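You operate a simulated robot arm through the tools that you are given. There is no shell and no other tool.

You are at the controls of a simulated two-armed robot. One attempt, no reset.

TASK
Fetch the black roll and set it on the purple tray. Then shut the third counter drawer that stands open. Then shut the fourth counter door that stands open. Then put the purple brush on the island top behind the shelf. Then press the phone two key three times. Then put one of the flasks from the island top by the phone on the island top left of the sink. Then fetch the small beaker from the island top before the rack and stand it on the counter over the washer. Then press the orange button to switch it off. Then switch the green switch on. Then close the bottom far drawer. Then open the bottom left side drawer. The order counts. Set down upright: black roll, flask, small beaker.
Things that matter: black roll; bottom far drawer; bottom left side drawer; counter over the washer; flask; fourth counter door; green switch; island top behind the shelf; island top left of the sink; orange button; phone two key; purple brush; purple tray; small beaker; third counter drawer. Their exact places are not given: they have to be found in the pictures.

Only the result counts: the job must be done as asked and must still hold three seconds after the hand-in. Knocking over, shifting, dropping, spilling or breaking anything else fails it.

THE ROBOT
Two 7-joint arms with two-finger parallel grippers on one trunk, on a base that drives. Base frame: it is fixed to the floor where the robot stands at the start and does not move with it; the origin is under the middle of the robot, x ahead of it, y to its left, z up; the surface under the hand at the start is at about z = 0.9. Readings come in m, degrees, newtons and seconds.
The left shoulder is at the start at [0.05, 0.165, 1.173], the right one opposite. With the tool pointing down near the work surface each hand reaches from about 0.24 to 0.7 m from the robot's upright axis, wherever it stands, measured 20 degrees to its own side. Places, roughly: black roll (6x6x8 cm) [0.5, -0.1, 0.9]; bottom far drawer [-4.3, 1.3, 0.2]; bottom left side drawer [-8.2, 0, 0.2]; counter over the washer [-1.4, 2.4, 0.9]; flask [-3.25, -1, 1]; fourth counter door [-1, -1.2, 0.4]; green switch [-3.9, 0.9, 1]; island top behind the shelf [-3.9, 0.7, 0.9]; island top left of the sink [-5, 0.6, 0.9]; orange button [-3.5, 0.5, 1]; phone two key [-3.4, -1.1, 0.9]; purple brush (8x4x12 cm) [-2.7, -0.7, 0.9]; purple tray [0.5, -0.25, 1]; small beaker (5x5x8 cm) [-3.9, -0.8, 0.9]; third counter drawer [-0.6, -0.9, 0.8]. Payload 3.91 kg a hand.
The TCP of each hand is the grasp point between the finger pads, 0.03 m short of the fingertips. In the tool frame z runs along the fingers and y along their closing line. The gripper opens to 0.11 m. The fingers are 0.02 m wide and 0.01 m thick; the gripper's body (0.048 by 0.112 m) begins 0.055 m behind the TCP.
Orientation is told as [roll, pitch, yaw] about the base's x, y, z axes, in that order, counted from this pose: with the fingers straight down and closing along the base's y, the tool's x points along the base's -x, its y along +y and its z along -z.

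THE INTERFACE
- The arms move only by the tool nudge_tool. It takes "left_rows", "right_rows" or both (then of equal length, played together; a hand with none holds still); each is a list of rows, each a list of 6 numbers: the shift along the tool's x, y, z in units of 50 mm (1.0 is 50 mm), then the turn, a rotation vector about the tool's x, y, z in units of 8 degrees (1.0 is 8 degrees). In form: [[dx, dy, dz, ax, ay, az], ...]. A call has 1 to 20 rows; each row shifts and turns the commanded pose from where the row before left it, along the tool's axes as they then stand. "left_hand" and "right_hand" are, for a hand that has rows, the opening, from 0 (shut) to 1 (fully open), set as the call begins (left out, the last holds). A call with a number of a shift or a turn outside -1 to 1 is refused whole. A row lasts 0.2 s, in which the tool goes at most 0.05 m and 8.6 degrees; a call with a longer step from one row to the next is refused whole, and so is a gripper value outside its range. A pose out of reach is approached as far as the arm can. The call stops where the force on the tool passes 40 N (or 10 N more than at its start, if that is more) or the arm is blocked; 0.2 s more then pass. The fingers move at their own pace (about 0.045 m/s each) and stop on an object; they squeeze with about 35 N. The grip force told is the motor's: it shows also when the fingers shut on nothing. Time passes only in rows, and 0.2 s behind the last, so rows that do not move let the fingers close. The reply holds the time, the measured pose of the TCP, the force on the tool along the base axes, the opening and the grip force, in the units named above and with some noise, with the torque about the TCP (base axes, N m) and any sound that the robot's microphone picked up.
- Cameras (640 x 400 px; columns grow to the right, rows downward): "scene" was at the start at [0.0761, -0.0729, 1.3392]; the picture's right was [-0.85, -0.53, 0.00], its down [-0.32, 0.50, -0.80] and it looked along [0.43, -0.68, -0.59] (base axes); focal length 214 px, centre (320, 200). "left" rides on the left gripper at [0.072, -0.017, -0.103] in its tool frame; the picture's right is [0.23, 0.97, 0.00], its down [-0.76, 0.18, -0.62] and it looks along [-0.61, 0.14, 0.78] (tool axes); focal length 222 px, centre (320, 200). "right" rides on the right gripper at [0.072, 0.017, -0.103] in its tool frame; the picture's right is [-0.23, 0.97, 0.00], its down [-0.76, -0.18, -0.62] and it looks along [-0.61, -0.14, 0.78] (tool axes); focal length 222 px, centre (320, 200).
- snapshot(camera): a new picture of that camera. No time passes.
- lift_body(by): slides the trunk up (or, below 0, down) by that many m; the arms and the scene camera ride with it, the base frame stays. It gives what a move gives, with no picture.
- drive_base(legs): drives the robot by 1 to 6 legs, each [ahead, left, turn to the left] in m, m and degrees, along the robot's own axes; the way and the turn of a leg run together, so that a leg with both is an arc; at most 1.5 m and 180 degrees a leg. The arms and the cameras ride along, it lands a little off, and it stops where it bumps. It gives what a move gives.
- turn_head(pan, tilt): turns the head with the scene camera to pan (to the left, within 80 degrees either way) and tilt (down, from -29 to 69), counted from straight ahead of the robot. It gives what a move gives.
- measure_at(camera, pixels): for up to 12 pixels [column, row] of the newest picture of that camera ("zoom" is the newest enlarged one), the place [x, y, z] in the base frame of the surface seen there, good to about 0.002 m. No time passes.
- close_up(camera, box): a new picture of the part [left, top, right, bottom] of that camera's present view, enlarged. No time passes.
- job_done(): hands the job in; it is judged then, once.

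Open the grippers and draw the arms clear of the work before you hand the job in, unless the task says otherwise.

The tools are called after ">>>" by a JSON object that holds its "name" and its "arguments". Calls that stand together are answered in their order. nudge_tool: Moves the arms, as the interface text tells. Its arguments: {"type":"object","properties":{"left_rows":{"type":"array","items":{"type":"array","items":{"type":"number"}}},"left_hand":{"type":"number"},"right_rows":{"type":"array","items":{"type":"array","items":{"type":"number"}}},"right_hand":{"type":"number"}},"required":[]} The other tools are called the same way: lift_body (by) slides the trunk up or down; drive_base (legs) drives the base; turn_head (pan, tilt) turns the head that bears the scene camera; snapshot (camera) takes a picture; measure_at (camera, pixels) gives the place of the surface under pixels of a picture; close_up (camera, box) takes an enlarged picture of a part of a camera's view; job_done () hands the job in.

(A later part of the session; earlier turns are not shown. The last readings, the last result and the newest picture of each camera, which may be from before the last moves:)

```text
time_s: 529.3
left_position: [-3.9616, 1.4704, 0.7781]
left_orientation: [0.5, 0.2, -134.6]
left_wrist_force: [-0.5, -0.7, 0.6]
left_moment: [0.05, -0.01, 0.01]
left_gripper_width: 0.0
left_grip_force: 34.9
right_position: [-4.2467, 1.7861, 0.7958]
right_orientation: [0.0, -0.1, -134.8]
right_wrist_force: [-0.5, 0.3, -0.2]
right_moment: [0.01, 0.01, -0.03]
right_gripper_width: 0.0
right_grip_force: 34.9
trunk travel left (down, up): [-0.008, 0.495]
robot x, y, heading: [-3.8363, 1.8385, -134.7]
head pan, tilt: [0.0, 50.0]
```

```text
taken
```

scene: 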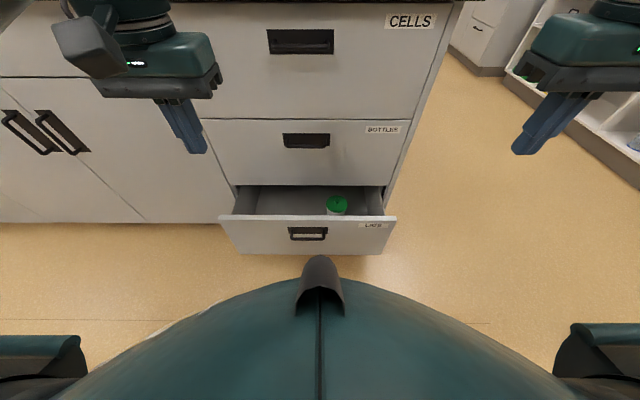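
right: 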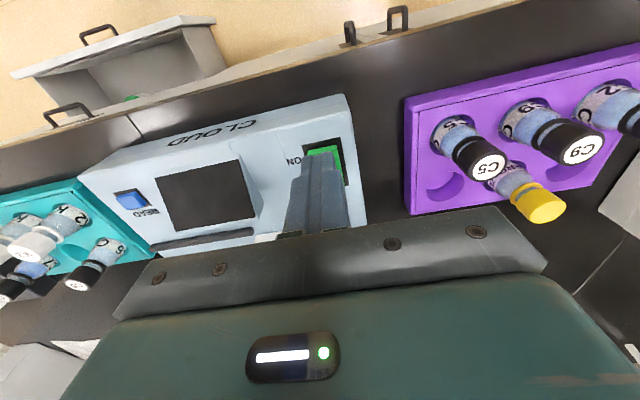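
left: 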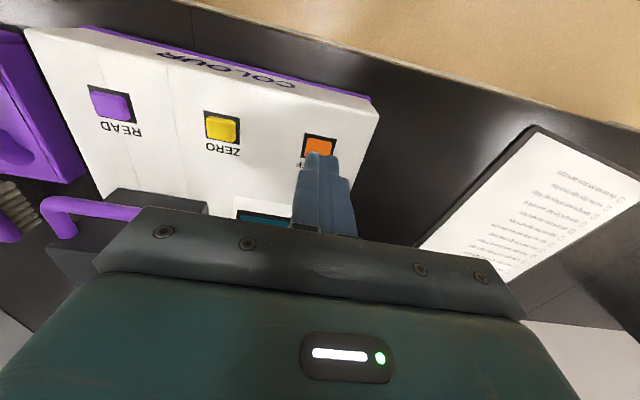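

The drawer front with its central handle at (308,233) is in plain view. I lower the left hand, fingers down, in the free space in front of it.

>>> {"name": "nudge_tool", "arguments": {"left_rows": [[-0.05, 0.04, 0.7, 0, 0, 0], [-0.05, 0.04, 0.75, 0, 0, 0], [-0.05, 0.04, 0.75, 0, 0, 0], [-0.05, 0.04, 0.75, 0, 0, 0], [-0.05, 0.04, 0.75, 0, 0, 0], [-0.05, 0.04, 0.75, 0, 0, 0], [-0.05, 0.04, 0.75, 0, 0, 0], [-0.05, 0.04, 0.75, 0, 0, 0], [0, 0, 0.7, 0, 0, 0], [0, 0, 0, 0, 0, 0]]}}

>>> {"name": "snapshot", "arguments": {"camera": "scene"}}

```text
time_s: 531.5
left_position: [-3.9612, 1.4468, 0.4458]
left_orientation: [0.4, 0.1, -134.7]
left_wrist_force: [0.0, -0.2, 0.0]
left_moment: [-0.02, 0.0, 0.03]
left_gripper_width: 0.0003
left_grip_force: 34.9
right_position: [-4.2452, 1.7869, 0.7947]
right_orientation: [0.0, -0.1, -134.8]
right_wrist_force: [0.3, 0.2, 0.5]
right_moment: [0.02, -0.02, -0.03]
right_gripper_width: 0.0001
right_grip_force: 34.7
trunk travel left (down, up): [-0.008, 0.495]
robot x, y, heading: [-3.8359, 1.8419, -134.6]
head pan, tilt: [0.0, 50.0]
```

```text
taken
```

scene: 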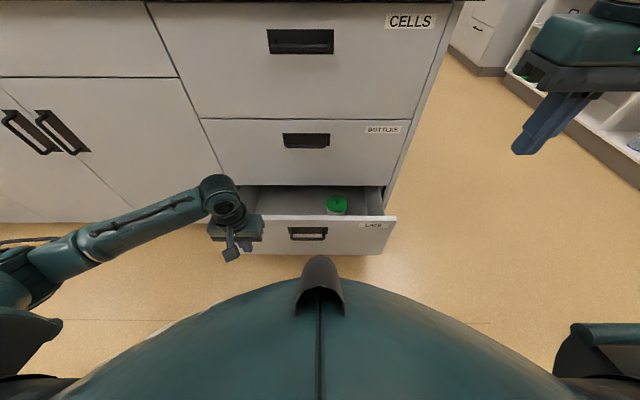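

The hand is at z=0.446 with the elbow to the left side. I now pitch the fingers forward by 45°.

>>> {"name": "nudge_tool", "arguments": {"left_rows": [[0, 0, 0, 0, -0.94, 0], [0, 0, 0, 0, -0.94, 0], [0, 0, 0, 0, -0.94, 0], [0, 0, 0, 0, -0.94, 0], [0, 0, 0, 0, -0.94, 0], [0, 0, 0, 0, -0.94, 0], [0, 0, 0, 0, 0, 0]]}}

>>> {"name": "snapshot", "arguments": {"camera": "scene"}}

```text
time_s: 533.1
left_position: [-3.9719, 1.4336, 0.4652]
left_orientation: [0.1, -47.6, -133.8]
left_wrist_force: [-0.1, 0.7, 0.2]
left_moment: [0.01, 0.0, 0.01]
left_gripper_width: 0.0
left_grip_force: 35.4
right_position: [-4.2473, 1.7879, 0.7955]
right_orientation: [0.2, -0.1, -134.8]
right_wrist_force: [0.7, -1.0, 0.3]
right_moment: [0.02, 0.01, 0.0]
right_gripper_width: 0.0001
right_grip_force: 35.3
trunk travel left (down, up): [-0.008, 0.495]
robot x, y, heading: [-3.8364, 1.84, -134.6]
head pan, tilt: [0.0, 50.0]
```

```text
taken
```

scene: 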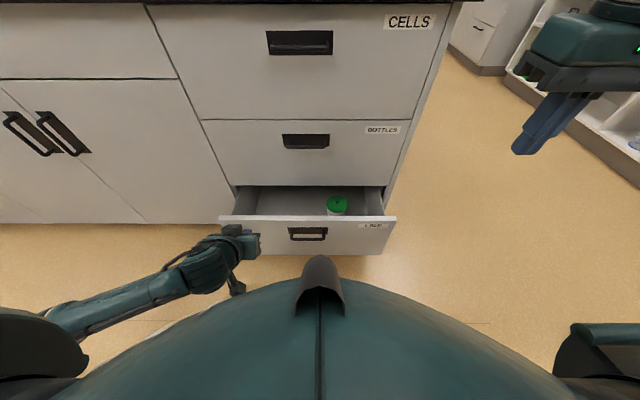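

The measured pose is a little off the command (z 0.465, pitch -47.6). I let it settle with still rows.

>>> {"name": "nudge_tool", "arguments": {"left_rows": [[0, 0, 0, 0, 0, 0], [0, 0, 0, 0, 0, 0], [0, 0, 0, 0, 0, 0]]}}

```text
time_s: 533.9
left_position: [-3.9718, 1.4317, 0.4652]
left_orientation: [0.1, -47.7, -133.9]
left_wrist_force: [0.0, 0.7, -0.6]
left_moment: [0.0, 0.0, -0.02]
left_gripper_width: 0.0
left_grip_force: 34.5
right_position: [-4.2472, 1.7886, 0.7946]
right_orientation: [0.2, -0.2, -134.8]
right_wrist_force: [-0.8, 0.4, -0.5]
right_moment: [0.04, 0.0, 0.01]
right_gripper_width: 0.0001
right_grip_force: 34.5
trunk travel left (down, up): [-0.008, 0.495]
robot x, y, heading: [-3.8341, 1.8387, -134.7]
head pan, tilt: [0.0, 50.0]
```

It is steady, likely the elbow resting near the body. I move on forward and down together, towards z≈0.29 and still short of the drawer front.

>>> {"name": "nudge_tool", "arguments": {"left_rows": [[0.3, 0, 0.52, 0, 0, 0], [0.32, 0, 0.52, 0, 0, 0], [0.32, 0, 0.52, 0, 0, 0], [0.32, 0, 0.52, 0, 0, 0], [0.32, 0, 0.51, 0, 0, 0], [0.32, 0, 0.5, 0, 0, 0], [0, 0, 0, 0, 0, 0]]}}

>>> {"name": "snapshot", "arguments": {"camera": "scene"}}

>>> {"name": "snapshot", "arguments": {"camera": "left"}}

```text
time_s: 534.3
left_position: [-3.9721, 1.4199, 0.4192]
left_orientation: [1.7, -47.3, -134.6]
left_wrist_force: [0.3, -0.1, 0.6]
left_moment: [-0.01, -0.03, 0.01]
left_gripper_width: 0.0
left_grip_force: 34.7
right_position: [-4.2471, 1.7859, 0.7911]
right_orientation: [0.0, 0.0, -134.7]
right_wrist_force: [0.1, 0.7, -0.4]
right_moment: [0.04, -0.01, -0.03]
right_gripper_width: 0.0
right_grip_force: 35.0
trunk travel left (down, up): [-0.008, 0.495]
robot x, y, heading: [-3.8349, 1.8413, -134.7]
head pan, tilt: [0.0, 50.0]
stopped in row 2 (left hand): the force on the tool passed its limit at 94 N (the readings are from after the stop); the commanded pose is now the measured one
```

```text
taken
```

scene: 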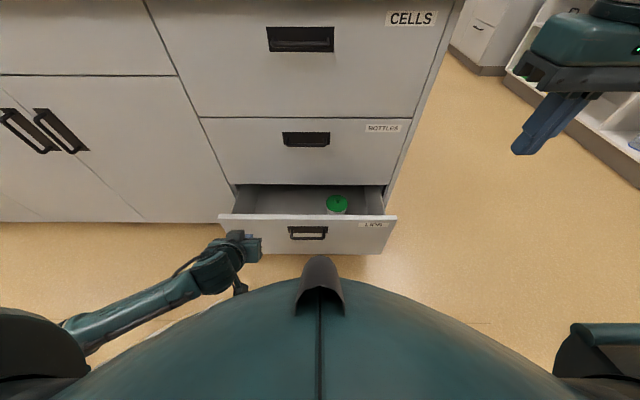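

```text
taken
```

left: 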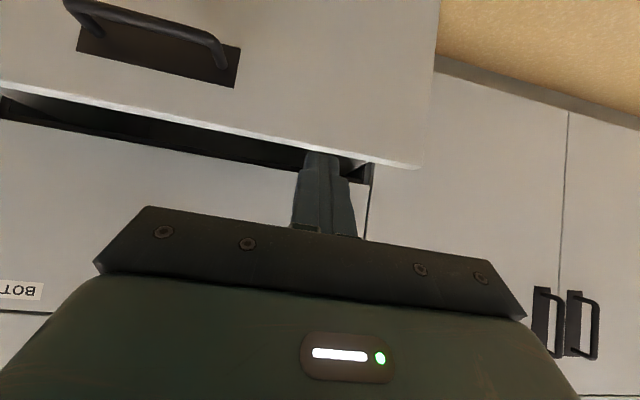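

The tool hit something at 94 N, most likely my own base, since the wrist sits too close to the body at this low height. I back the robot 0.15 m to get room in front.

>>> {"name": "drive_base", "arguments": {"legs": [[-0.15, 0, 0]]}}

>>> {"name": "nudge_tool", "arguments": {"left_rows": [[-0.27, 0, 0.3, 0, 0, 0], [-0.34, 0, 0.37, 0, 0, 0], [-0.34, 0, 0.37, 0, 0, 0], [-0.34, 0, 0.37, 0, 0, 0], [-0.34, 0, 0.37, 0, 0, 0], [-0.34, 0, 0.37, 0, 0, 0], [-0.3, 0, 0.33, 0, 0, 0], [0, 0, 0, 0, 0, 0]]}}

>>> {"name": "snapshot", "arguments": {"camera": "scene"}}

```text
time_s: 535.7
left_position: [-3.8667, 1.5259, 0.4225]
left_orientation: [1.7, -47.2, -134.6]
left_wrist_force: [-3.6, -9.0, -4.0]
left_moment: [-0.39, 0.25, -0.24]
left_gripper_width: 0.0002
left_grip_force: 34.7
right_position: [-4.1421, 1.8915, 0.7947]
right_orientation: [-0.2, 0.1, -134.7]
right_wrist_force: [0.6, -0.1, -0.2]
right_moment: [0.03, -0.02, -0.02]
right_gripper_width: 0.0001
right_grip_force: 34.8
trunk travel left (down, up): [-0.008, 0.495]
robot x, y, heading: [-3.7298, 1.9461, -134.7]
head pan, tilt: [0.0, 50.0]
```

```text
time_s: 537.5
left_position: [-3.9816, 1.4042, 0.4243]
left_orientation: [1.8, -47.4, -134.6]
left_wrist_force: [-0.4, -1.1, 0.1]
left_moment: [0.0, 0.04, -0.01]
left_gripper_width: 0.0
left_grip_force: 34.8
right_position: [-4.1413, 1.8919, 0.7945]
right_orientation: [0.0, 0.0, -134.7]
right_wrist_force: [-0.3, -0.2, -0.2]
right_moment: [0.0, 0.0, 0.01]
right_gripper_width: 0.0001
right_grip_force: 34.5
trunk travel left (down, up): [-0.008, 0.495]
robot x, y, heading: [-3.7273, 1.9494, -134.8]
head pan, tilt: [0.0, 50.0]
```

```text
taken
```

scene: 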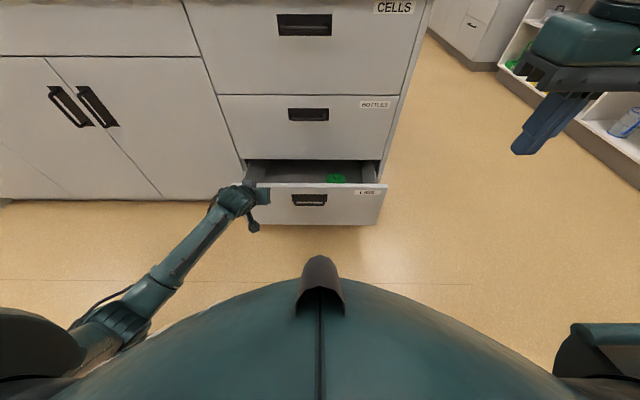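

Now the hand has room at z=0.424, 7 cm short of the drawer front in depth. I lower it straight down to about z=0.29.

>>> {"name": "nudge_tool", "arguments": {"left_rows": [[0.3, 0, 0.28, 0, 0, 0], [0.35, 0, 0.32, 0, 0, 0], [0.35, 0, 0.32, 0, 0, 0], [0.35, 0, 0.32, 0, 0, 0], [0.35, 0, 0.32, 0, 0, 0], [0.27, 0, 0.25, 0, 0, 0], [0, 0, 0, 0, 0, 0]]}}

>>> {"name": "snapshot", "arguments": {"camera": "scene"}}

>>> {"name": "snapshot", "arguments": {"camera": "left"}}

```text
time_s: 539.1
left_position: [-3.9716, 1.3893, 0.2931]
left_orientation: [3.4, -47.8, -135.4]
left_wrist_force: [0.5, 0.2, 0.4]
left_moment: [-0.04, 0.0, -0.01]
left_gripper_width: 0.0002
left_grip_force: 34.9
right_position: [-4.14, 1.8904, 0.7945]
right_orientation: [-0.3, 0.1, -134.8]
right_wrist_force: [-0.3, 0.0, 0.8]
right_moment: [0.02, -0.01, 0.0]
right_gripper_width: 0.0
right_grip_force: 35.4
trunk travel left (down, up): [-0.008, 0.495]
robot x, y, heading: [-3.73, 1.949, -134.5]
head pan, tilt: [0.0, 50.0]
```

```text
taken
```

scene: 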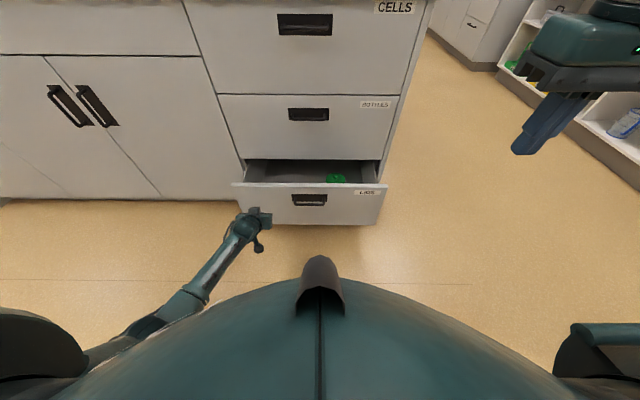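

```text
taken
```

left: 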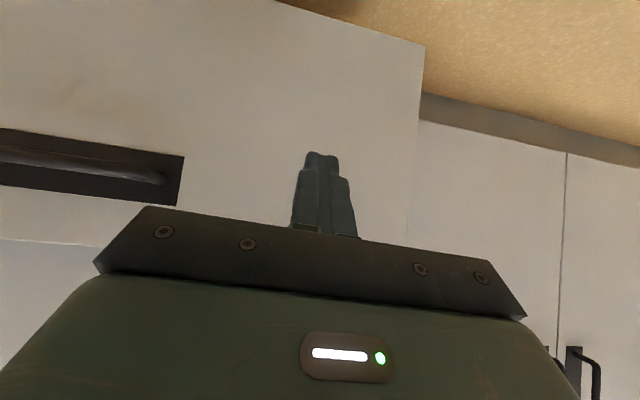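

The fingertips face the drawer front between its left edge and the handle, at z≈0.27. I drive the base forward 0.14 m so the steady hand starts pushing the drawer in.

>>> {"name": "drive_base", "arguments": {"legs": [[0.07, 0, 0]]}}

>>> {"name": "drive_base", "arguments": {"legs": [[0.07, 0, 0]]}}

>>> {"name": "snapshot", "arguments": {"camera": "scene"}}

```text
time_s: 540.1
left_position: [-4.0222, 1.34, 0.2948]
left_orientation: [3.6, -47.8, -135.6]
left_wrist_force: [-0.6, 0.1, -0.3]
left_moment: [-0.02, 0.02, -0.01]
left_gripper_width: 0.0
left_grip_force: 35.8
right_position: [-4.1894, 1.8416, 0.796]
right_orientation: [-0.1, 0.0, -134.8]
right_wrist_force: [0.3, -0.8, 0.7]
right_moment: [0.03, 0.01, -0.02]
right_gripper_width: 0.0
right_grip_force: 34.9
trunk travel left (down, up): [-0.008, 0.495]
robot x, y, heading: [-3.7764, 1.8975, -134.7]
head pan, tilt: [0.0, 50.0]
```

```text
time_s: 541.1
left_position: [-4.0689, 1.2914, 0.2951]
left_orientation: [3.9, -47.8, -135.8]
left_wrist_force: [0.1, -1.0, -0.3]
left_moment: [-0.06, 0.01, 0.0]
left_gripper_width: 0.0001
left_grip_force: 34.9
right_position: [-4.2389, 1.7952, 0.7951]
right_orientation: [-0.2, 0.1, -134.9]
right_wrist_force: [0.0, -0.3, 0.2]
right_moment: [-0.02, -0.02, 0.01]
right_gripper_width: 0.0
right_grip_force: 34.9
trunk travel left (down, up): [-0.008, 0.495]
robot x, y, heading: [-3.8254, 1.8505, -134.6]
head pan, tilt: [0.0, 50.0]
```

```text
taken
```

scene: 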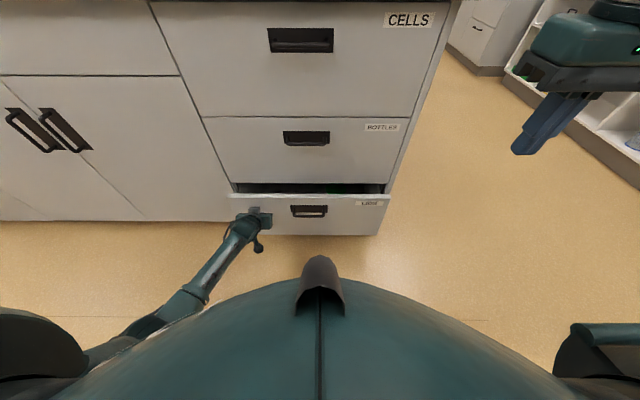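

The drawer is half in. I finish with the arm: pushing forward in 1 cm steps until it reaches the stop.

>>> {"name": "nudge_tool", "arguments": {"left_rows": [[-0.134, 0, 0.148, 0, 0, 0], [-0.134, 0, 0.148, 0, 0, 0], [-0.134, 0, 0.148, 0, 0, 0], [-0.134, 0, 0.148, 0, 0, 0], [-0.134, 0, 0.148, 0, 0, 0], [-0.134, 0, 0.148, 0, 0, 0], [-0.134, 0, 0.148, 0, 0, 0], [-0.1, 0, 0.11, 0, 0, 0], [-0.1, 0, 0.11, 0, 0, 0], [-0.1, 0, 0.11, 0, 0, 0], [-0.1, 0, 0.11, 0, 0, 0]]}}

>>> {"name": "snapshot", "arguments": {"camera": "scene"}}

```text
time_s: 543.0
left_position: [-4.1203, 1.2351, 0.2898]
left_orientation: [3.7, -47.1, -135.7]
left_wrist_force: [0.0, -0.7, -0.7]
left_moment: [0.0, -0.01, -0.01]
left_gripper_width: 0.0
left_grip_force: 35.4
right_position: [-4.2383, 1.7934, 0.7948]
right_orientation: [0.0, 0.0, -134.7]
right_wrist_force: [-0.5, -0.6, 0.7]
right_moment: [-0.03, 0.02, -0.03]
right_gripper_width: 0.0
right_grip_force: 35.4
trunk travel left (down, up): [-0.008, 0.495]
robot x, y, heading: [-3.8267, 1.8496, -134.5]
head pan, tilt: [0.0, 50.0]
stopped in row 9 (left hand): the force on the tool passed its limit at 77 N (the readings are from after the stop); the commanded pose is now the measured one
```

```text
taken
```

scene: 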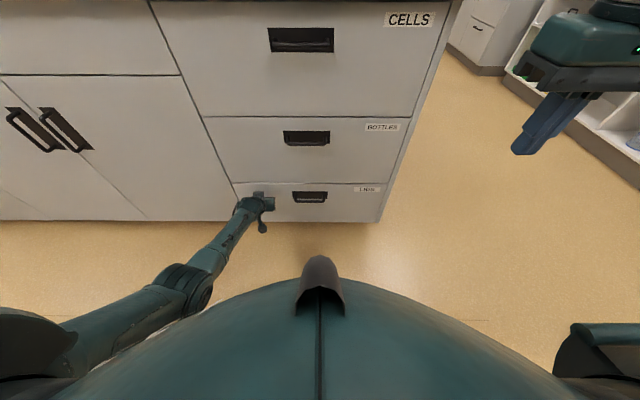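

The push ended on the stop. I measure the bottom drawer's face against the drawer above it.

>>> {"name": "measure_at", "arguments": {"camera": "scene", "pixels": [[350, 208], [290, 212], [365, 200], [345, 165], [240, 165], [300, 165], [150, 210]]}}

>>> {"name": "close_up", "arguments": {"camera": "scene", "box": [180, 100, 420, 250]}}

```text
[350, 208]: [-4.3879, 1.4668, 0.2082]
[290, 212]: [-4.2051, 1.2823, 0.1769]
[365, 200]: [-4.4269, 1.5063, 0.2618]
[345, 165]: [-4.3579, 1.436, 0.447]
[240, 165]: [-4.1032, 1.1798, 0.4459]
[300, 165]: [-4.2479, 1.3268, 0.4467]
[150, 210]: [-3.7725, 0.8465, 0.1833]
```

```text
2.67 times, centred on (300, 175) of scene
```

zoom: 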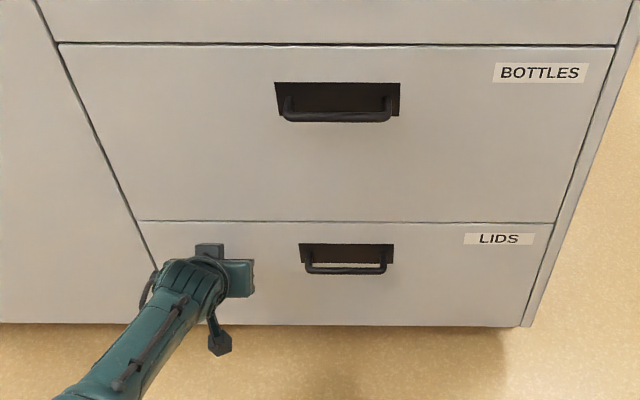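

The bottom drawer is flush (a≈2.066, same as above). I drive back 0.3 m to leave it, then raise the trunk.

>>> {"name": "drive_base", "arguments": {"legs": [[-0.35, 0, 0]]}}

>>> {"name": "lift_body", "arguments": {"by": 0.385}}

>>> {"name": "snapshot", "arguments": {"camera": "scene"}}

```text
time_s: 545.2
left_position: [-3.8803, 1.4791, 0.2891]
left_orientation: [3.8, -47.1, -135.8]
left_wrist_force: [0.0, -0.2, 0.4]
left_moment: [0.02, -0.01, 0.0]
left_gripper_width: 0.0
left_grip_force: 34.6
right_position: [-3.9983, 2.0386, 0.7949]
right_orientation: [0.0, 0.0, -134.8]
right_wrist_force: [-1.2, -0.3, -0.1]
right_moment: [0.05, 0.0, -0.01]
right_gripper_width: 0.0
right_grip_force: 35.1
trunk travel left (down, up): [-0.008, 0.495]
robot x, y, heading: [-3.5868, 2.0941, -134.7]
head pan, tilt: [0.0, 50.0]
```

```text
time_s: 548.9
left_position: [-3.8812, 1.4789, 0.6745]
left_orientation: [3.8, -47.0, -135.7]
left_wrist_force: [-0.2, 0.8, 0.5]
left_moment: [-0.01, 0.02, 0.04]
left_gripper_width: 0.0002
left_grip_force: 35.1
right_position: [-3.9978, 2.0376, 1.1798]
right_orientation: [-0.1, 0.0, -134.8]
right_wrist_force: [-0.3, 0.1, -0.5]
right_moment: [-0.01, 0.01, 0.03]
right_gripper_width: 0.0
right_grip_force: 34.6
trunk travel left (down, up): [-0.393, 0.11]
robot x, y, heading: [-3.5852, 2.0908, -134.7]
head pan, tilt: [0.0, 50.0]
```

```text
taken
```

scene: 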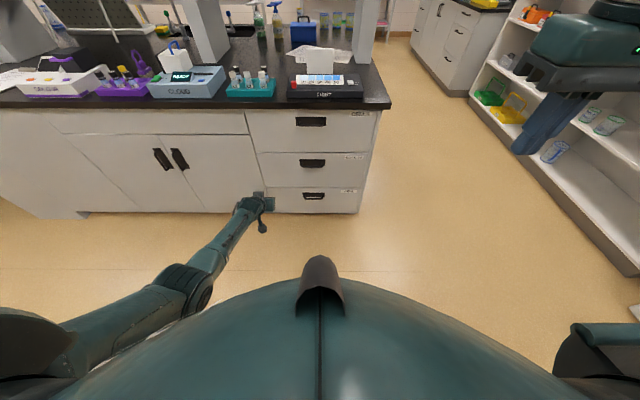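

Everything there is in order. I now bring the left hand back up by the reverse route: withdraw along the tool axis, un-pitch, then raise.

>>> {"name": "nudge_tool", "arguments": {"left_rows": [[-0.2, 0, -0.7, 0, 0, 0], [-0.2, 0, -0.74, 0, 0, 0], [-0.2, 0, -0.74, 0, 0, 0], [-0.2, 0, -0.74, 0, 0, 0], [0, 0, 0, 0, 0.95, 0], [0, 0, 0, 0, 0.95, 0], [0, 0, 0, 0, 0.95, 0], [0, 0, 0, 0, 0.95, 0], [0, 0, 0, 0, 0.95, 0], [0, 0, 0, 0, 0.95, 0], [0, 0, 0, 0, 0.17, 0], [0, 0, 0, 0, 0, 0]]}}

>>> {"name": "snapshot", "arguments": {"camera": "scene"}}

```text
time_s: 551.5
left_position: [-3.8319, 1.5415, 0.8024]
left_orientation: [2.7, -0.2, -132.9]
left_wrist_force: [-0.3, -0.4, -0.6]
left_moment: [0.01, 0.03, 0.03]
left_gripper_width: 0.0
left_grip_force: 35.3
right_position: [-3.9981, 2.0371, 1.1805]
right_orientation: [0.0, 0.0, -134.8]
right_wrist_force: [0.3, 0.6, 1.2]
right_moment: [0.01, 0.01, -0.02]
right_gripper_width: 0.0003
right_grip_force: 35.3
trunk travel left (down, up): [-0.393, 0.11]
robot x, y, heading: [-3.5882, 2.0905, -134.6]
head pan, tilt: [0.0, 50.0]
```

```text
taken
```

scene: 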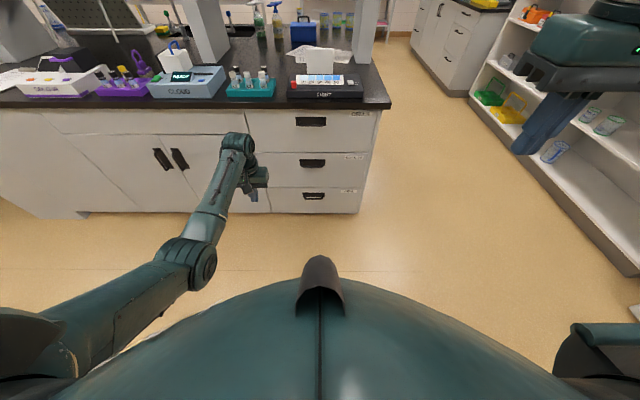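

The hand points down again with the elbow on the outside. I raise it to travel height while drawing it back.

>>> {"name": "nudge_tool", "arguments": {"left_rows": [[0, 0, -0.8, 0, 0, 0], [0.1, 0, -0.9, 0, 0, 0], [0.1, 0, -0.9, 0, 0, 0], [0.2, 0, -0.9, 0, 0, 0], [0.2, 0, -0.9, 0, 0, 0], [0.3, 0, -0.9, 0, 0, 0], [0.4, 0, -0.8, 0, 0, 0], [0.5, 0, -0.7, 0, 0, 0], [0.6, 0, -0.4, 0, 0, 0], [0.8, 0, 0, 0, 0, 0], [0.8, 0, 0, 0, 0, 0], [0, 0, 0, 0, 0, 0]]}}

>>> {"name": "snapshot", "arguments": {"camera": "scene"}}

```text
time_s: 554.1
left_position: [-3.708, 1.7023, 1.1617]
left_orientation: [2.6, -0.3, -133.0]
left_wrist_force: [-0.5, -0.7, 0.2]
left_moment: [-0.02, 0.01, 0.02]
left_gripper_width: 0.0
left_grip_force: 34.6
right_position: [-3.9976, 2.0373, 1.1796]
right_orientation: [-0.1, 0.0, -134.7]
right_wrist_force: [-0.3, 0.1, 0.0]
right_moment: [0.0, 0.02, 0.0]
right_gripper_width: 0.0
right_grip_force: 34.7
trunk travel left (down, up): [-0.393, 0.11]
robot x, y, heading: [-3.5858, 2.0934, -134.5]
head pan, tilt: [0.0, 50.0]
```

```text
taken
```

scene: 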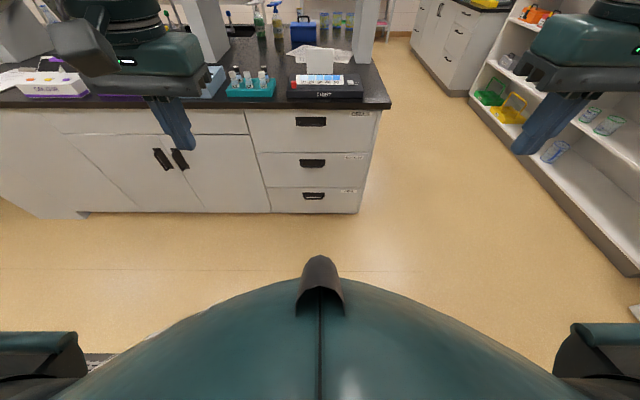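

The left arm is back in shape. For the last task I need the side cabinet; I measure the passage between the island's end and the open shelf on the right.

>>> {"name": "measure_at", "arguments": {"camera": "scene", "pixels": [[630, 270], [560, 200], [480, 108], [466, 95], [412, 45], [389, 106], [362, 212], [430, 75], [520, 160], [450, 300]]}}

>>> {"name": "turn_head", "arguments": {"pan": -50, "tilt": 25}}

>>> {"name": "snapshot", "arguments": {"camera": "scene"}}

```text
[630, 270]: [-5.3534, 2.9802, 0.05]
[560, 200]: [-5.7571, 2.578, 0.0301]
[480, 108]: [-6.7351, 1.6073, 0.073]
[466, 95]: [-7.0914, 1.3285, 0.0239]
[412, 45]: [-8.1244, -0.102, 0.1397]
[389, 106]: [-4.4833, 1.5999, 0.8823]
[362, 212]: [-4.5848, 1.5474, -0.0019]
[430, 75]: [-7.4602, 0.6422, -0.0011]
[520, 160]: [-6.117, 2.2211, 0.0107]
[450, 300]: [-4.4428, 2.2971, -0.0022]
```

```text
time_s: 555.3
left_position: [-3.7067, 1.7026, 1.1624]
left_orientation: [2.6, -0.3, -133.0]
left_wrist_force: [-1.2, 0.4, 0.6]
left_moment: [0.05, -0.02, 0.02]
left_gripper_width: 0.0002
left_grip_force: 34.8
right_position: [-3.9987, 2.0369, 1.1802]
right_orientation: [0.1, 0.0, -134.8]
right_wrist_force: [-0.8, 0.4, 0.1]
right_moment: [-0.02, 0.0, -0.01]
right_gripper_width: 0.0001
right_grip_force: 35.3
trunk travel left (down, up): [-0.393, 0.11]
robot x, y, heading: [-3.587, 2.0919, -134.5]
head pan, tilt: [-50.0, 25.0]
```

```text
taken
```

scene: 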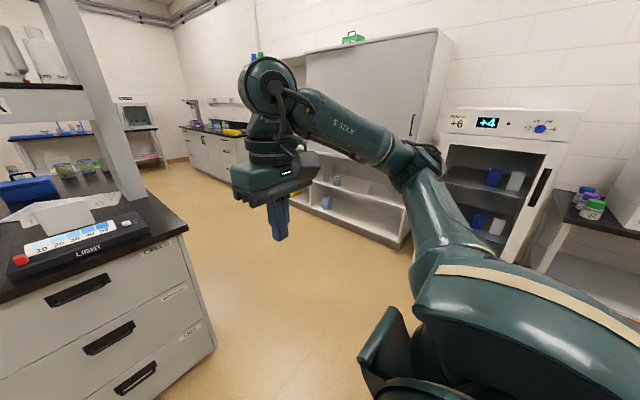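

The shelf's front runs at b≈5.89 and the island ends at b≈4.33, leaving a 1.5 m passage. I measure the fridge and cabinet edges before moving.

>>> {"name": "measure_at", "arguments": {"camera": "scene", "pixels": [[400, 245], [535, 265], [450, 115], [560, 260], [240, 160], [180, 155], [215, 340], [190, 130], [205, 160], [600, 230]]}}

>>> {"name": "close_up", "arguments": {"camera": "scene", "box": [150, 80, 270, 190]}}

```text
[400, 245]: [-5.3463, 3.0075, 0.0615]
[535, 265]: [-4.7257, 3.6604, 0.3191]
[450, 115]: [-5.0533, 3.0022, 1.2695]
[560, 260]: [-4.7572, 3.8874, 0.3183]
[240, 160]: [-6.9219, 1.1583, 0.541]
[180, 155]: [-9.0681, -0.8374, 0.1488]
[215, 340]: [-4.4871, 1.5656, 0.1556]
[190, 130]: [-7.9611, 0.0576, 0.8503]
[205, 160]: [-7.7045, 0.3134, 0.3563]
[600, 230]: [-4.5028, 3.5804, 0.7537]
```

```text
3.64 times, centred on (210, 135) of scene
```

zoom: 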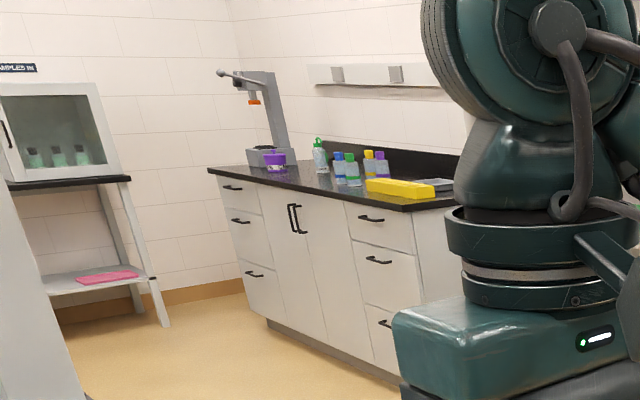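

Face of the side cabinet is at b≈5.67, its left drawer stack near a≈5.8. I slide right into the passage and drive ahead toward it.

>>> {"name": "drive_base", "arguments": {"legs": [[0, -0.93, -0.4], [1.4, 0, 0]]}}

>>> {"name": "turn_head", "arguments": {"pan": -10, "tilt": 20}}

>>> {"name": "snapshot", "arguments": {"camera": "scene"}}

```text
time_s: 570.2
left_position: [-5.3649, 1.4032, 1.1616]
left_orientation: [2.6, -0.1, -135.3]
left_wrist_force: [-0.8, 0.6, 1.1]
left_moment: [-0.02, 0.0, 0.01]
left_gripper_width: 0.0
left_grip_force: 34.8
right_position: [-5.6411, 1.7508, 1.1801]
right_orientation: [0.1, 0.1, -137.0]
right_wrist_force: [0.4, 0.7, -0.2]
right_moment: [-0.01, 0.0, -0.01]
right_gripper_width: 0.0
right_grip_force: 34.7
trunk travel left (down, up): [-0.393, 0.11]
robot x, y, heading: [-5.2254, 1.7912, -137.1]
head pan, tilt: [-50.0, 25.0]
```

```text
time_s: 571.2
left_position: [-5.3648, 1.4042, 1.1623]
left_orientation: [2.5, -0.2, -135.2]
left_wrist_force: [-0.3, 0.9, 0.4]
left_moment: [0.0, 0.03, -0.04]
left_gripper_width: 0.0
left_grip_force: 34.6
right_position: [-5.6407, 1.7495, 1.1808]
right_orientation: [0.0, 0.0, -137.1]
right_wrist_force: [0.7, -0.2, 0.0]
right_moment: [0.0, 0.0, 0.01]
right_gripper_width: 0.0001
right_grip_force: 35.2
trunk travel left (down, up): [-0.393, 0.11]
robot x, y, heading: [-5.2262, 1.7886, -136.9]
head pan, tilt: [-10.0, 20.0]
```

```text
taken
```

scene: 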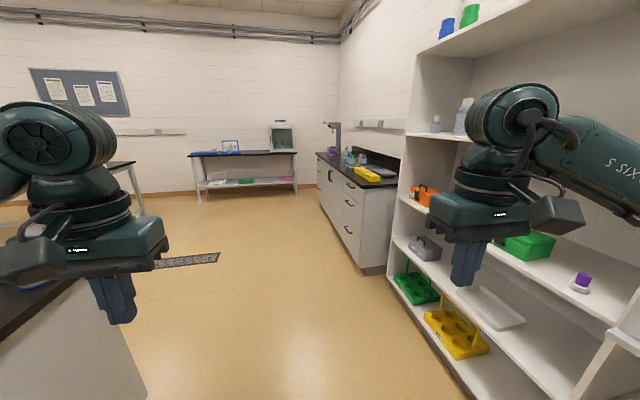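

The way along the cabinet is free. I correct the heading and drive on 2.6 m.

>>> {"name": "drive_base", "arguments": {"legs": [[1.3, 0, 2], [1.2, 0, 0]]}}

>>> {"name": "turn_head", "arguments": {"pan": -40, "tilt": 25}}

>>> {"name": "snapshot", "arguments": {"camera": "scene"}}

```text
time_s: 583.5
left_position: [-7.1745, -0.3262, 1.1613]
left_orientation: [2.6, -0.2, -134.4]
left_wrist_force: [-0.2, -0.4, 0.1]
left_moment: [0.0, 0.01, 0.01]
left_gripper_width: 0.0002
left_grip_force: 35.7
right_position: [-7.4578, 0.0171, 1.1789]
right_orientation: [0.1, -0.1, -136.2]
right_wrist_force: [-0.9, 0.1, -0.7]
right_moment: [-0.02, -0.01, -0.01]
right_gripper_width: 0.0
right_grip_force: 34.8
trunk travel left (down, up): [-0.393, 0.11]
robot x, y, heading: [-7.0451, 0.0599, -136.1]
head pan, tilt: [-10.0, 20.0]
```

```text
time_s: 584.4
left_position: [-7.1743, -0.326, 1.1624]
left_orientation: [2.6, -0.3, -134.4]
left_wrist_force: [0.4, -0.1, 0.2]
left_moment: [0.01, 0.0, -0.04]
left_gripper_width: 0.0003
left_grip_force: 35.2
right_position: [-7.4565, 0.0166, 1.1799]
right_orientation: [-0.1, 0.0, -136.2]
right_wrist_force: [-0.6, -0.4, -0.3]
right_moment: [-0.02, -0.02, -0.03]
right_gripper_width: 0.0
right_grip_force: 35.1
trunk travel left (down, up): [-0.393, 0.11]
robot x, y, heading: [-7.0435, 0.0579, -136.2]
head pan, tilt: [-40.0, 25.0]
```

```text
taken
```

scene: 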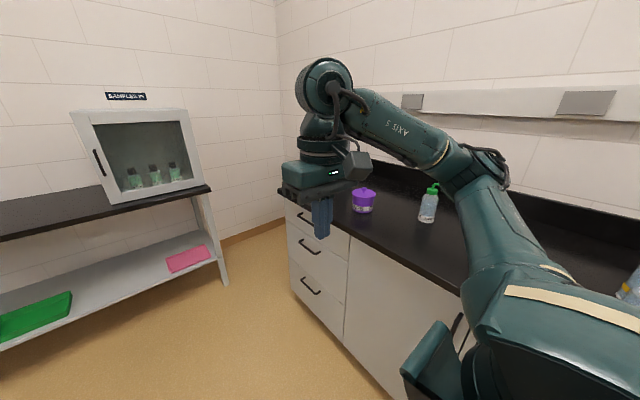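

The left stack of three drawers with bar handles shows at (320,260). I measure the drawers, the handles and the bench beside.

>>> {"name": "measure_at", "arguments": {"camera": "scene", "pixels": [[310, 287], [302, 280], [318, 295], [310, 247], [306, 217], [290, 285], [345, 305], [340, 345], [225, 283], [212, 190], [295, 240], [350, 260]]}}

>>> {"name": "close_up", "arguments": {"camera": "scene", "box": [270, 190, 390, 340]}}

```text
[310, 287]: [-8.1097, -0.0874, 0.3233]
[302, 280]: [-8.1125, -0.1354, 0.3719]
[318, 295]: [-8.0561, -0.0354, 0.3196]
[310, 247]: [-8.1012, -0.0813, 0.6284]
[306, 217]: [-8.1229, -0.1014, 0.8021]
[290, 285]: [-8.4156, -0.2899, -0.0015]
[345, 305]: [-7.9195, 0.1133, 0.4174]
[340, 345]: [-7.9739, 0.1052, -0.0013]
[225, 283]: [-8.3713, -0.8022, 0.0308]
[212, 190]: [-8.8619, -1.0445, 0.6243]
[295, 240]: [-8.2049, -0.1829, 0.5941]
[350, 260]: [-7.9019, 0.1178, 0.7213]
```

```text
2.67 times, centred on (330, 265) of scene
```

zoom: 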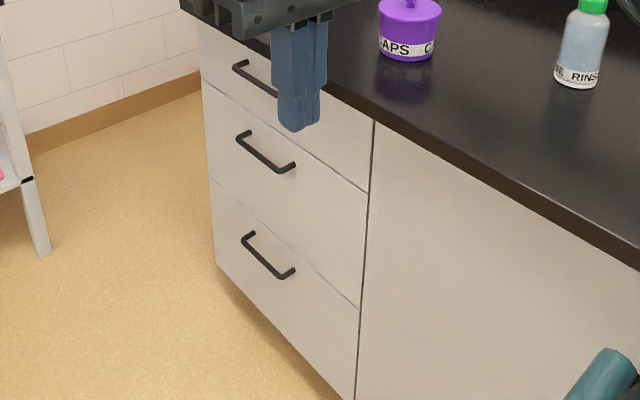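

The bottom drawer's bar handle is near (-8.11,-0.09,0.34). I move away from the cabinet, forward, and turn right to face it.

>>> {"name": "drive_base", "arguments": {"legs": [[0, 0.35, 0], [0.66, 0, 0], [0, 0, -89]]}}

>>> {"name": "turn_head", "arguments": {"pan": 5, "tilt": 30}}

>>> {"name": "snapshot", "arguments": {"camera": "scene"}}

```text
time_s: 595.0
left_position: [-7.6651, -0.5269, 1.1612]
left_orientation: [2.5, -0.3, 138.2]
left_wrist_force: [0.6, 0.5, 0.6]
left_moment: [-0.03, -0.02, 0.01]
left_gripper_width: 0.0
left_grip_force: 34.8
right_position: [-7.3344, -0.2298, 1.1804]
right_orientation: [0.0, 0.0, 136.5]
right_wrist_force: [0.8, -0.7, 0.0]
right_moment: [0.01, 0.03, 0.05]
right_gripper_width: 0.0001
right_grip_force: 35.4
trunk travel left (down, up): [-0.393, 0.11]
robot x, y, heading: [-7.2701, -0.6369, 136.5]
head pan, tilt: [-40.0, 25.0]
```

```text
time_s: 596.1
left_position: [-7.6655, -0.5271, 1.1607]
left_orientation: [2.6, -0.3, 138.3]
left_wrist_force: [0.2, 0.7, -0.5]
left_moment: [0.0, -0.02, 0.01]
left_gripper_width: 0.0002
left_grip_force: 35.0
right_position: [-7.3335, -0.2298, 1.1791]
right_orientation: [-0.1, 0.0, 136.5]
right_wrist_force: [-0.3, 0.2, 0.0]
right_moment: [-0.01, -0.01, 0.03]
right_gripper_width: 0.0
right_grip_force: 35.1
trunk travel left (down, up): [-0.393, 0.11]
robot x, y, heading: [-7.2708, -0.6425, 136.6]
head pan, tilt: [5.0, 30.0]
```

```text
taken
```

scene: 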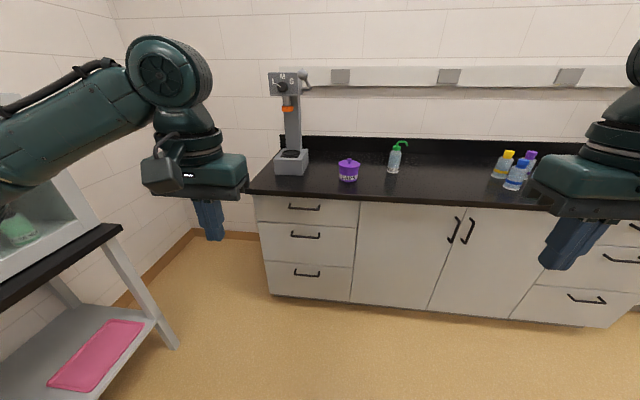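

The bottom-left drawer is at (307,275), with its bar handle. I zoom in and measure the handle.

>>> {"name": "close_up", "arguments": {"camera": "scene", "box": [250, 190, 370, 310]}}

>>> {"name": "measure_at", "arguments": {"camera": "scene", "pixels": [[307, 275], [296, 273], [319, 274], [300, 275], [313, 276], [295, 268], [318, 268], [307, 268], [270, 280], [345, 285], [307, 290], [305, 235]]}}

```text
3.33 times, centred on (310, 250) of scene
```

zoom: 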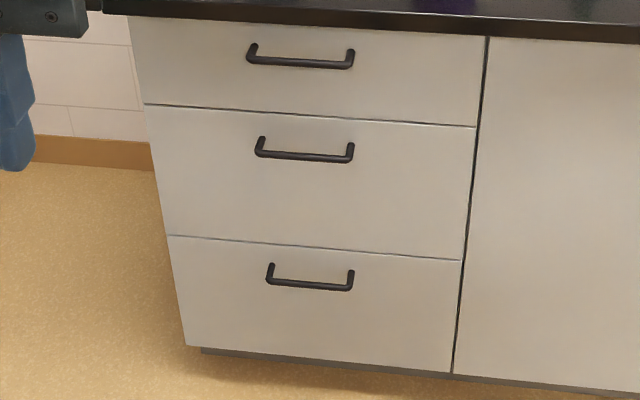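

```text
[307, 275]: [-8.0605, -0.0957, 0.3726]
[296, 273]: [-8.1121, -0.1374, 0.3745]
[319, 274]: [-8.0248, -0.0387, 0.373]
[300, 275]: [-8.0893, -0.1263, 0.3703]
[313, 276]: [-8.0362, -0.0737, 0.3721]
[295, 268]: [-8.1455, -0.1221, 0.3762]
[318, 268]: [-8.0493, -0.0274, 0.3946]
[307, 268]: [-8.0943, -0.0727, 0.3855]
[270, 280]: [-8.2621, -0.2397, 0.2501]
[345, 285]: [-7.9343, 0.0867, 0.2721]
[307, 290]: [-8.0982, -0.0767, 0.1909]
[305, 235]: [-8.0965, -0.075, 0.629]
```

The bar's front is at b≈5.631, z≈0.372, spanning a 5.70–5.835, with about 3 cm of gap to the face at 5.672. I align the heading, lower the trunk and straighten the left hand.

>>> {"name": "drive_base", "arguments": {"legs": [[0.05, 0, -1.5]]}}

>>> {"name": "lift_body", "arguments": {"by": -0.385}}

>>> {"name": "nudge_tool", "arguments": {"left_rows": [[0, 0, 0, 0.325, 0, 0.21], [0, 0, 0, 0, 0, 0.94], [0, 0, 0, 0, 0, 0.94], [0, 0, 0, 0, 0, 0.94], [0, 0, 0, 0, 0, 0.94], [0, 0, 0, 0, 0, 0.94], [0, 0, 0, 0, 0, 0.94], [0, 0, 0, 0, 0, 0.94], [0, 0, 0, 0, 0, 0.94], [0, 0, 0, 0, 0, 0.94], [0, 0, 0, 0, 0, 0.94], [0, 0, 0, 0, 0, 0.94], [0, 0, 0, 0, 0, 0.91], [0, 0, 0, 0, 0, 0]], "left_hand": 0.45}}

>>> {"name": "snapshot", "arguments": {"camera": "scene"}}

```text
time_s: 597.0
left_position: [-7.6965, -0.4829, 1.1609]
left_orientation: [2.7, -0.3, 136.9]
left_wrist_force: [-0.1, 0.9, 0.5]
left_moment: [-0.05, -0.02, -0.03]
left_gripper_width: 0.0
left_grip_force: 35.1
right_position: [-7.3589, -0.1941, 1.1795]
right_orientation: [0.0, 0.1, 135.0]
right_wrist_force: [0.0, 0.9, -0.1]
right_moment: [0.01, 0.0, -0.01]
right_gripper_width: 0.0
right_grip_force: 35.2
trunk travel left (down, up): [-0.393, 0.11]
robot x, y, heading: [-7.3046, -0.6021, 135.1]
head pan, tilt: [5.0, 30.0]
```

```text
time_s: 600.8
left_position: [-7.6974, -0.4832, 0.7761]
left_orientation: [2.6, -0.4, 136.7]
left_wrist_force: [-0.5, 0.3, -1.0]
left_moment: [0.02, 0.02, 0.02]
left_gripper_width: 0.0
left_grip_force: 35.0
right_position: [-7.3596, -0.1932, 0.7962]
right_orientation: [0.0, 0.0, 135.0]
right_wrist_force: [0.2, -1.0, 0.0]
right_moment: [-0.01, -0.03, -0.01]
right_gripper_width: 0.0
right_grip_force: 35.6
trunk travel left (down, up): [-0.008, 0.495]
robot x, y, heading: [-7.3073, -0.6065, 135.1]
head pan, tilt: [5.0, 30.0]
```

```text
time_s: 603.8
left_position: [-7.6945, -0.4838, 0.7763]
left_orientation: [0.2, 0.0, 45.0]
left_wrist_force: [-0.4, -0.2, 1.3]
left_moment: [-0.03, -0.01, -0.01]
left_gripper_width: 0.0497
left_grip_force: 0.0
right_position: [-7.3586, -0.1955, 0.7942]
right_orientation: [0.0, 0.0, 135.0]
right_wrist_force: [0.7, -0.1, -0.7]
right_moment: [-0.01, -0.01, 0.0]
right_gripper_width: 0.0002
right_grip_force: 34.7
trunk travel left (down, up): [-0.008, 0.495]
robot x, y, heading: [-7.3062, -0.6039, 135.0]
head pan, tilt: [5.0, 30.0]
```

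```text
taken
```

scene: 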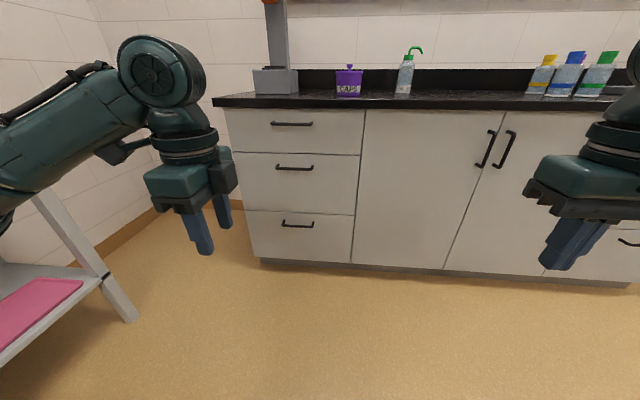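

The hand turned without trouble. I now move it forward and down, then pitch the fingers forward by 75° so they point at the cabinet with a vertical closing line.

>>> {"name": "nudge_tool", "arguments": {"left_rows": [[0, 0.54, 0.79, 0, 0, 0], [0, 0.54, 0.79, 0, 0, 0], [0, 0.54, 0.79, 0, 0, 0], [0, 0.54, 0.79, 0, 0, 0], [0, 0.54, 0.79, 0, 0, 0], [0, 0.54, 0.79, 0, 0, 0], [0, 0.54, 0.79, 0, 0, 0], [0, 0, 0, 0, 0, 0]]}}

>>> {"name": "nudge_tool", "arguments": {"left_rows": [[0, 0, 0, -0.94, 0, 0], [0, 0, 0, -0.94, 0, 0], [0, 0, 0, -0.94, 0, 0], [0, 0, 0, -0.94, 0, 0], [0, 0, 0, -0.94, 0, 0], [0, 0, 0, -0.94, 0, 0], [0, 0, 0, 0, 0, 0]]}}

>>> {"name": "snapshot", "arguments": {"camera": "scene"}}

```text
time_s: 605.6
left_position: [-7.8288, -0.3518, 0.4985]
left_orientation: [0.2, 0.0, 45.2]
left_wrist_force: [0.2, -0.5, 0.7]
left_moment: [0.0, 0.01, -0.03]
left_gripper_width: 0.0493
left_grip_force: 0.1
right_position: [-7.3596, -0.1949, 0.7953]
right_orientation: [-0.1, -0.1, 135.0]
right_wrist_force: [0.1, 0.1, 0.4]
right_moment: [0.01, -0.01, 0.02]
right_gripper_width: 0.0
right_grip_force: 35.0
trunk travel left (down, up): [-0.008, 0.495]
robot x, y, heading: [-7.3074, -0.6036, 135.0]
head pan, tilt: [5.0, 30.0]
```

```text
time_s: 607.2
left_position: [-7.8306, -0.3493, 0.5017]
left_orientation: [45.4, 0.0, 45.1]
left_wrist_force: [-0.3, 0.2, -0.2]
left_moment: [-0.01, 0.0, 0.01]
left_gripper_width: 0.0496
left_grip_force: 0.1
right_position: [-7.3578, -0.195, 0.7952]
right_orientation: [-0.1, 0.0, 135.0]
right_wrist_force: [-0.7, -0.4, -0.6]
right_moment: [0.03, -0.01, 0.02]
right_gripper_width: 0.0
right_grip_force: 34.3
trunk travel left (down, up): [-0.008, 0.495]
robot x, y, heading: [-7.3086, -0.6057, 135.1]
head pan, tilt: [5.0, 30.0]
```

```text
taken
```

scene: 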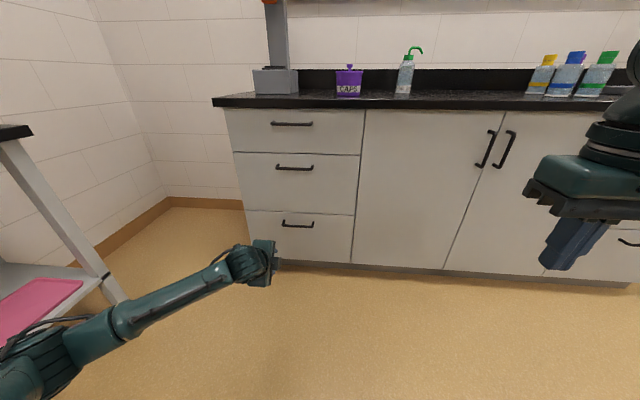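

The pitch went well to 45°. I continue to 75°.

>>> {"name": "nudge_tool", "arguments": {"left_rows": [[0, 0, 0, -0.94, 0, 0], [0, 0, 0, -0.94, 0, 0], [0, 0, 0, -0.94, 0, 0], [0, 0, 0, -0.93, 0, 0], [0, 0, 0, 0, 0, 0]]}}

>>> {"name": "snapshot", "arguments": {"camera": "scene"}}

>>> {"name": "snapshot", "arguments": {"camera": "left"}}

```text
time_s: 608.4
left_position: [-7.8319, -0.3491, 0.4999]
left_orientation: [75.4, 0.0, 45.1]
left_wrist_force: [0.4, -0.5, 0.3]
left_moment: [-0.01, 0.01, -0.02]
left_gripper_width: 0.0496
left_grip_force: 0.0
right_position: [-7.3589, -0.1944, 0.7939]
right_orientation: [0.0, 0.0, 134.9]
right_wrist_force: [0.2, 0.3, 0.2]
right_moment: [0.03, -0.02, -0.02]
right_gripper_width: 0.0
right_grip_force: 34.9
trunk travel left (down, up): [-0.008, 0.495]
robot x, y, heading: [-7.3025, -0.6073, 134.9]
head pan, tilt: [5.0, 30.0]
```

```text
taken
```

scene: 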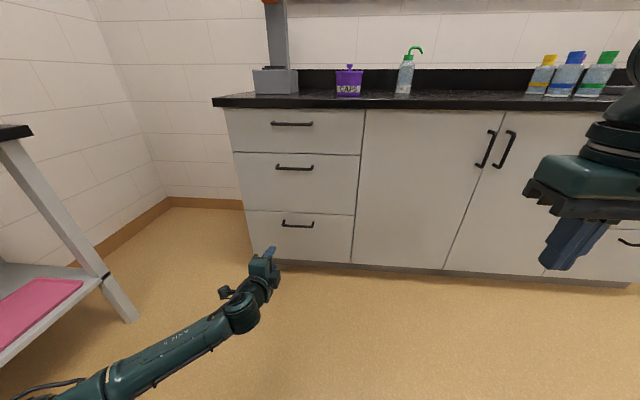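

```text
taken
```

left: 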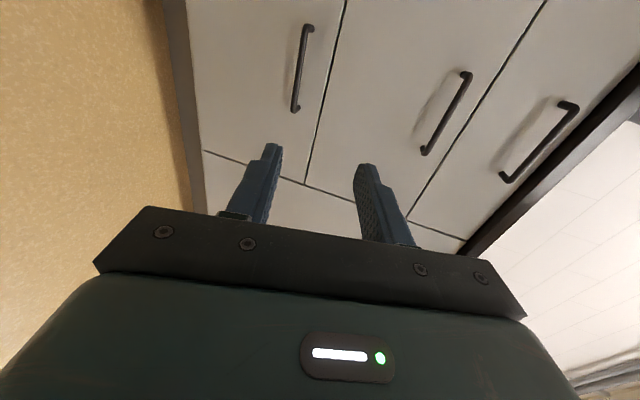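

The hand is ready with vertical closing. I lower it to handle height (z≈0.376) and centre it on the bar.

>>> {"name": "nudge_tool", "arguments": {"left_rows": [[-0.075, -0.5, 0.13, 0, 0, 0], [-0.075, -0.6, 0.156, 0, 0, 0], [-0.075, -0.6, 0.156, 0, 0, 0], [-0.075, -0.6, 0.156, 0, 0, 0], [0, -0.1, 0.026, 0, 0, 0], [0, 0, 0, 0, 0, 0]]}}

>>> {"name": "snapshot", "arguments": {"camera": "left"}}

>>> {"name": "snapshot", "arguments": {"camera": "scene"}}

```text
time_s: 609.8
left_position: [-7.8215, -0.3405, 0.3756]
left_orientation: [75.2, 0.0, 45.2]
left_wrist_force: [-0.3, 0.2, -0.1]
left_moment: [0.03, -0.01, -0.01]
left_gripper_width: 0.0495
left_grip_force: 0.0
right_position: [-7.3589, -0.1939, 0.7951]
right_orientation: [0.0, 0.0, 134.9]
right_wrist_force: [0.7, -0.4, -0.7]
right_moment: [0.03, -0.01, 0.02]
right_gripper_width: 0.0
right_grip_force: 34.8
trunk travel left (down, up): [-0.008, 0.495]
robot x, y, heading: [-7.3059, -0.6051, 135.0]
head pan, tilt: [5.0, 30.0]
```

```text
taken
```

left: 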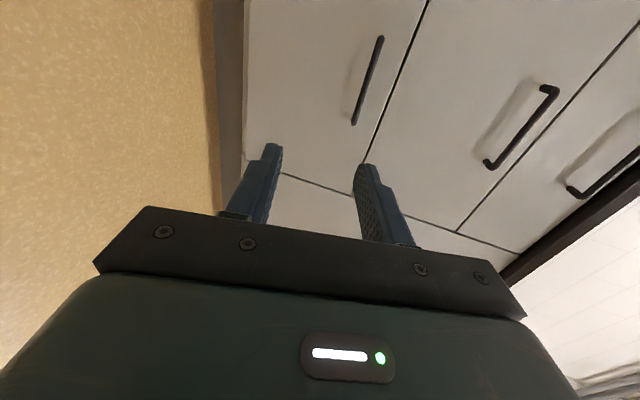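

```text
taken
```

scene: 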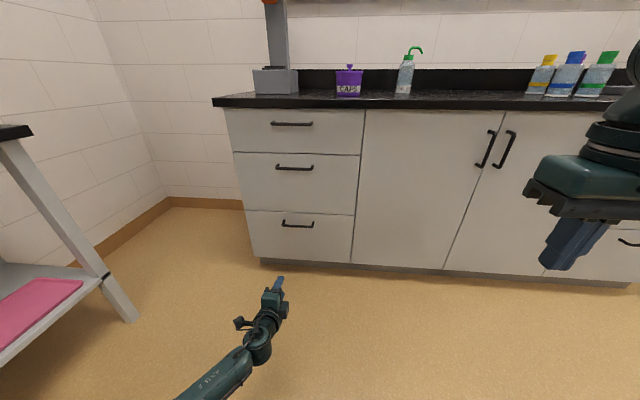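

I measure the bar from the left camera, where it appears from (380,38) to (354,122).

>>> {"name": "measure_at", "arguments": {"camera": "left", "pixels": [[368, 80], [363, 98], [374, 60], [356, 118], [379, 42], [330, 90], [245, 110]]}}

```text
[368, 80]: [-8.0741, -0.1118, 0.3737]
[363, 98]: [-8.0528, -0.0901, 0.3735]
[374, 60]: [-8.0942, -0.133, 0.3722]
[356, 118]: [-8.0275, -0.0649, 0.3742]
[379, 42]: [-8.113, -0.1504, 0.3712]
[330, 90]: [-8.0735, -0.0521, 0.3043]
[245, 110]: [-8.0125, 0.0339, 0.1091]
```

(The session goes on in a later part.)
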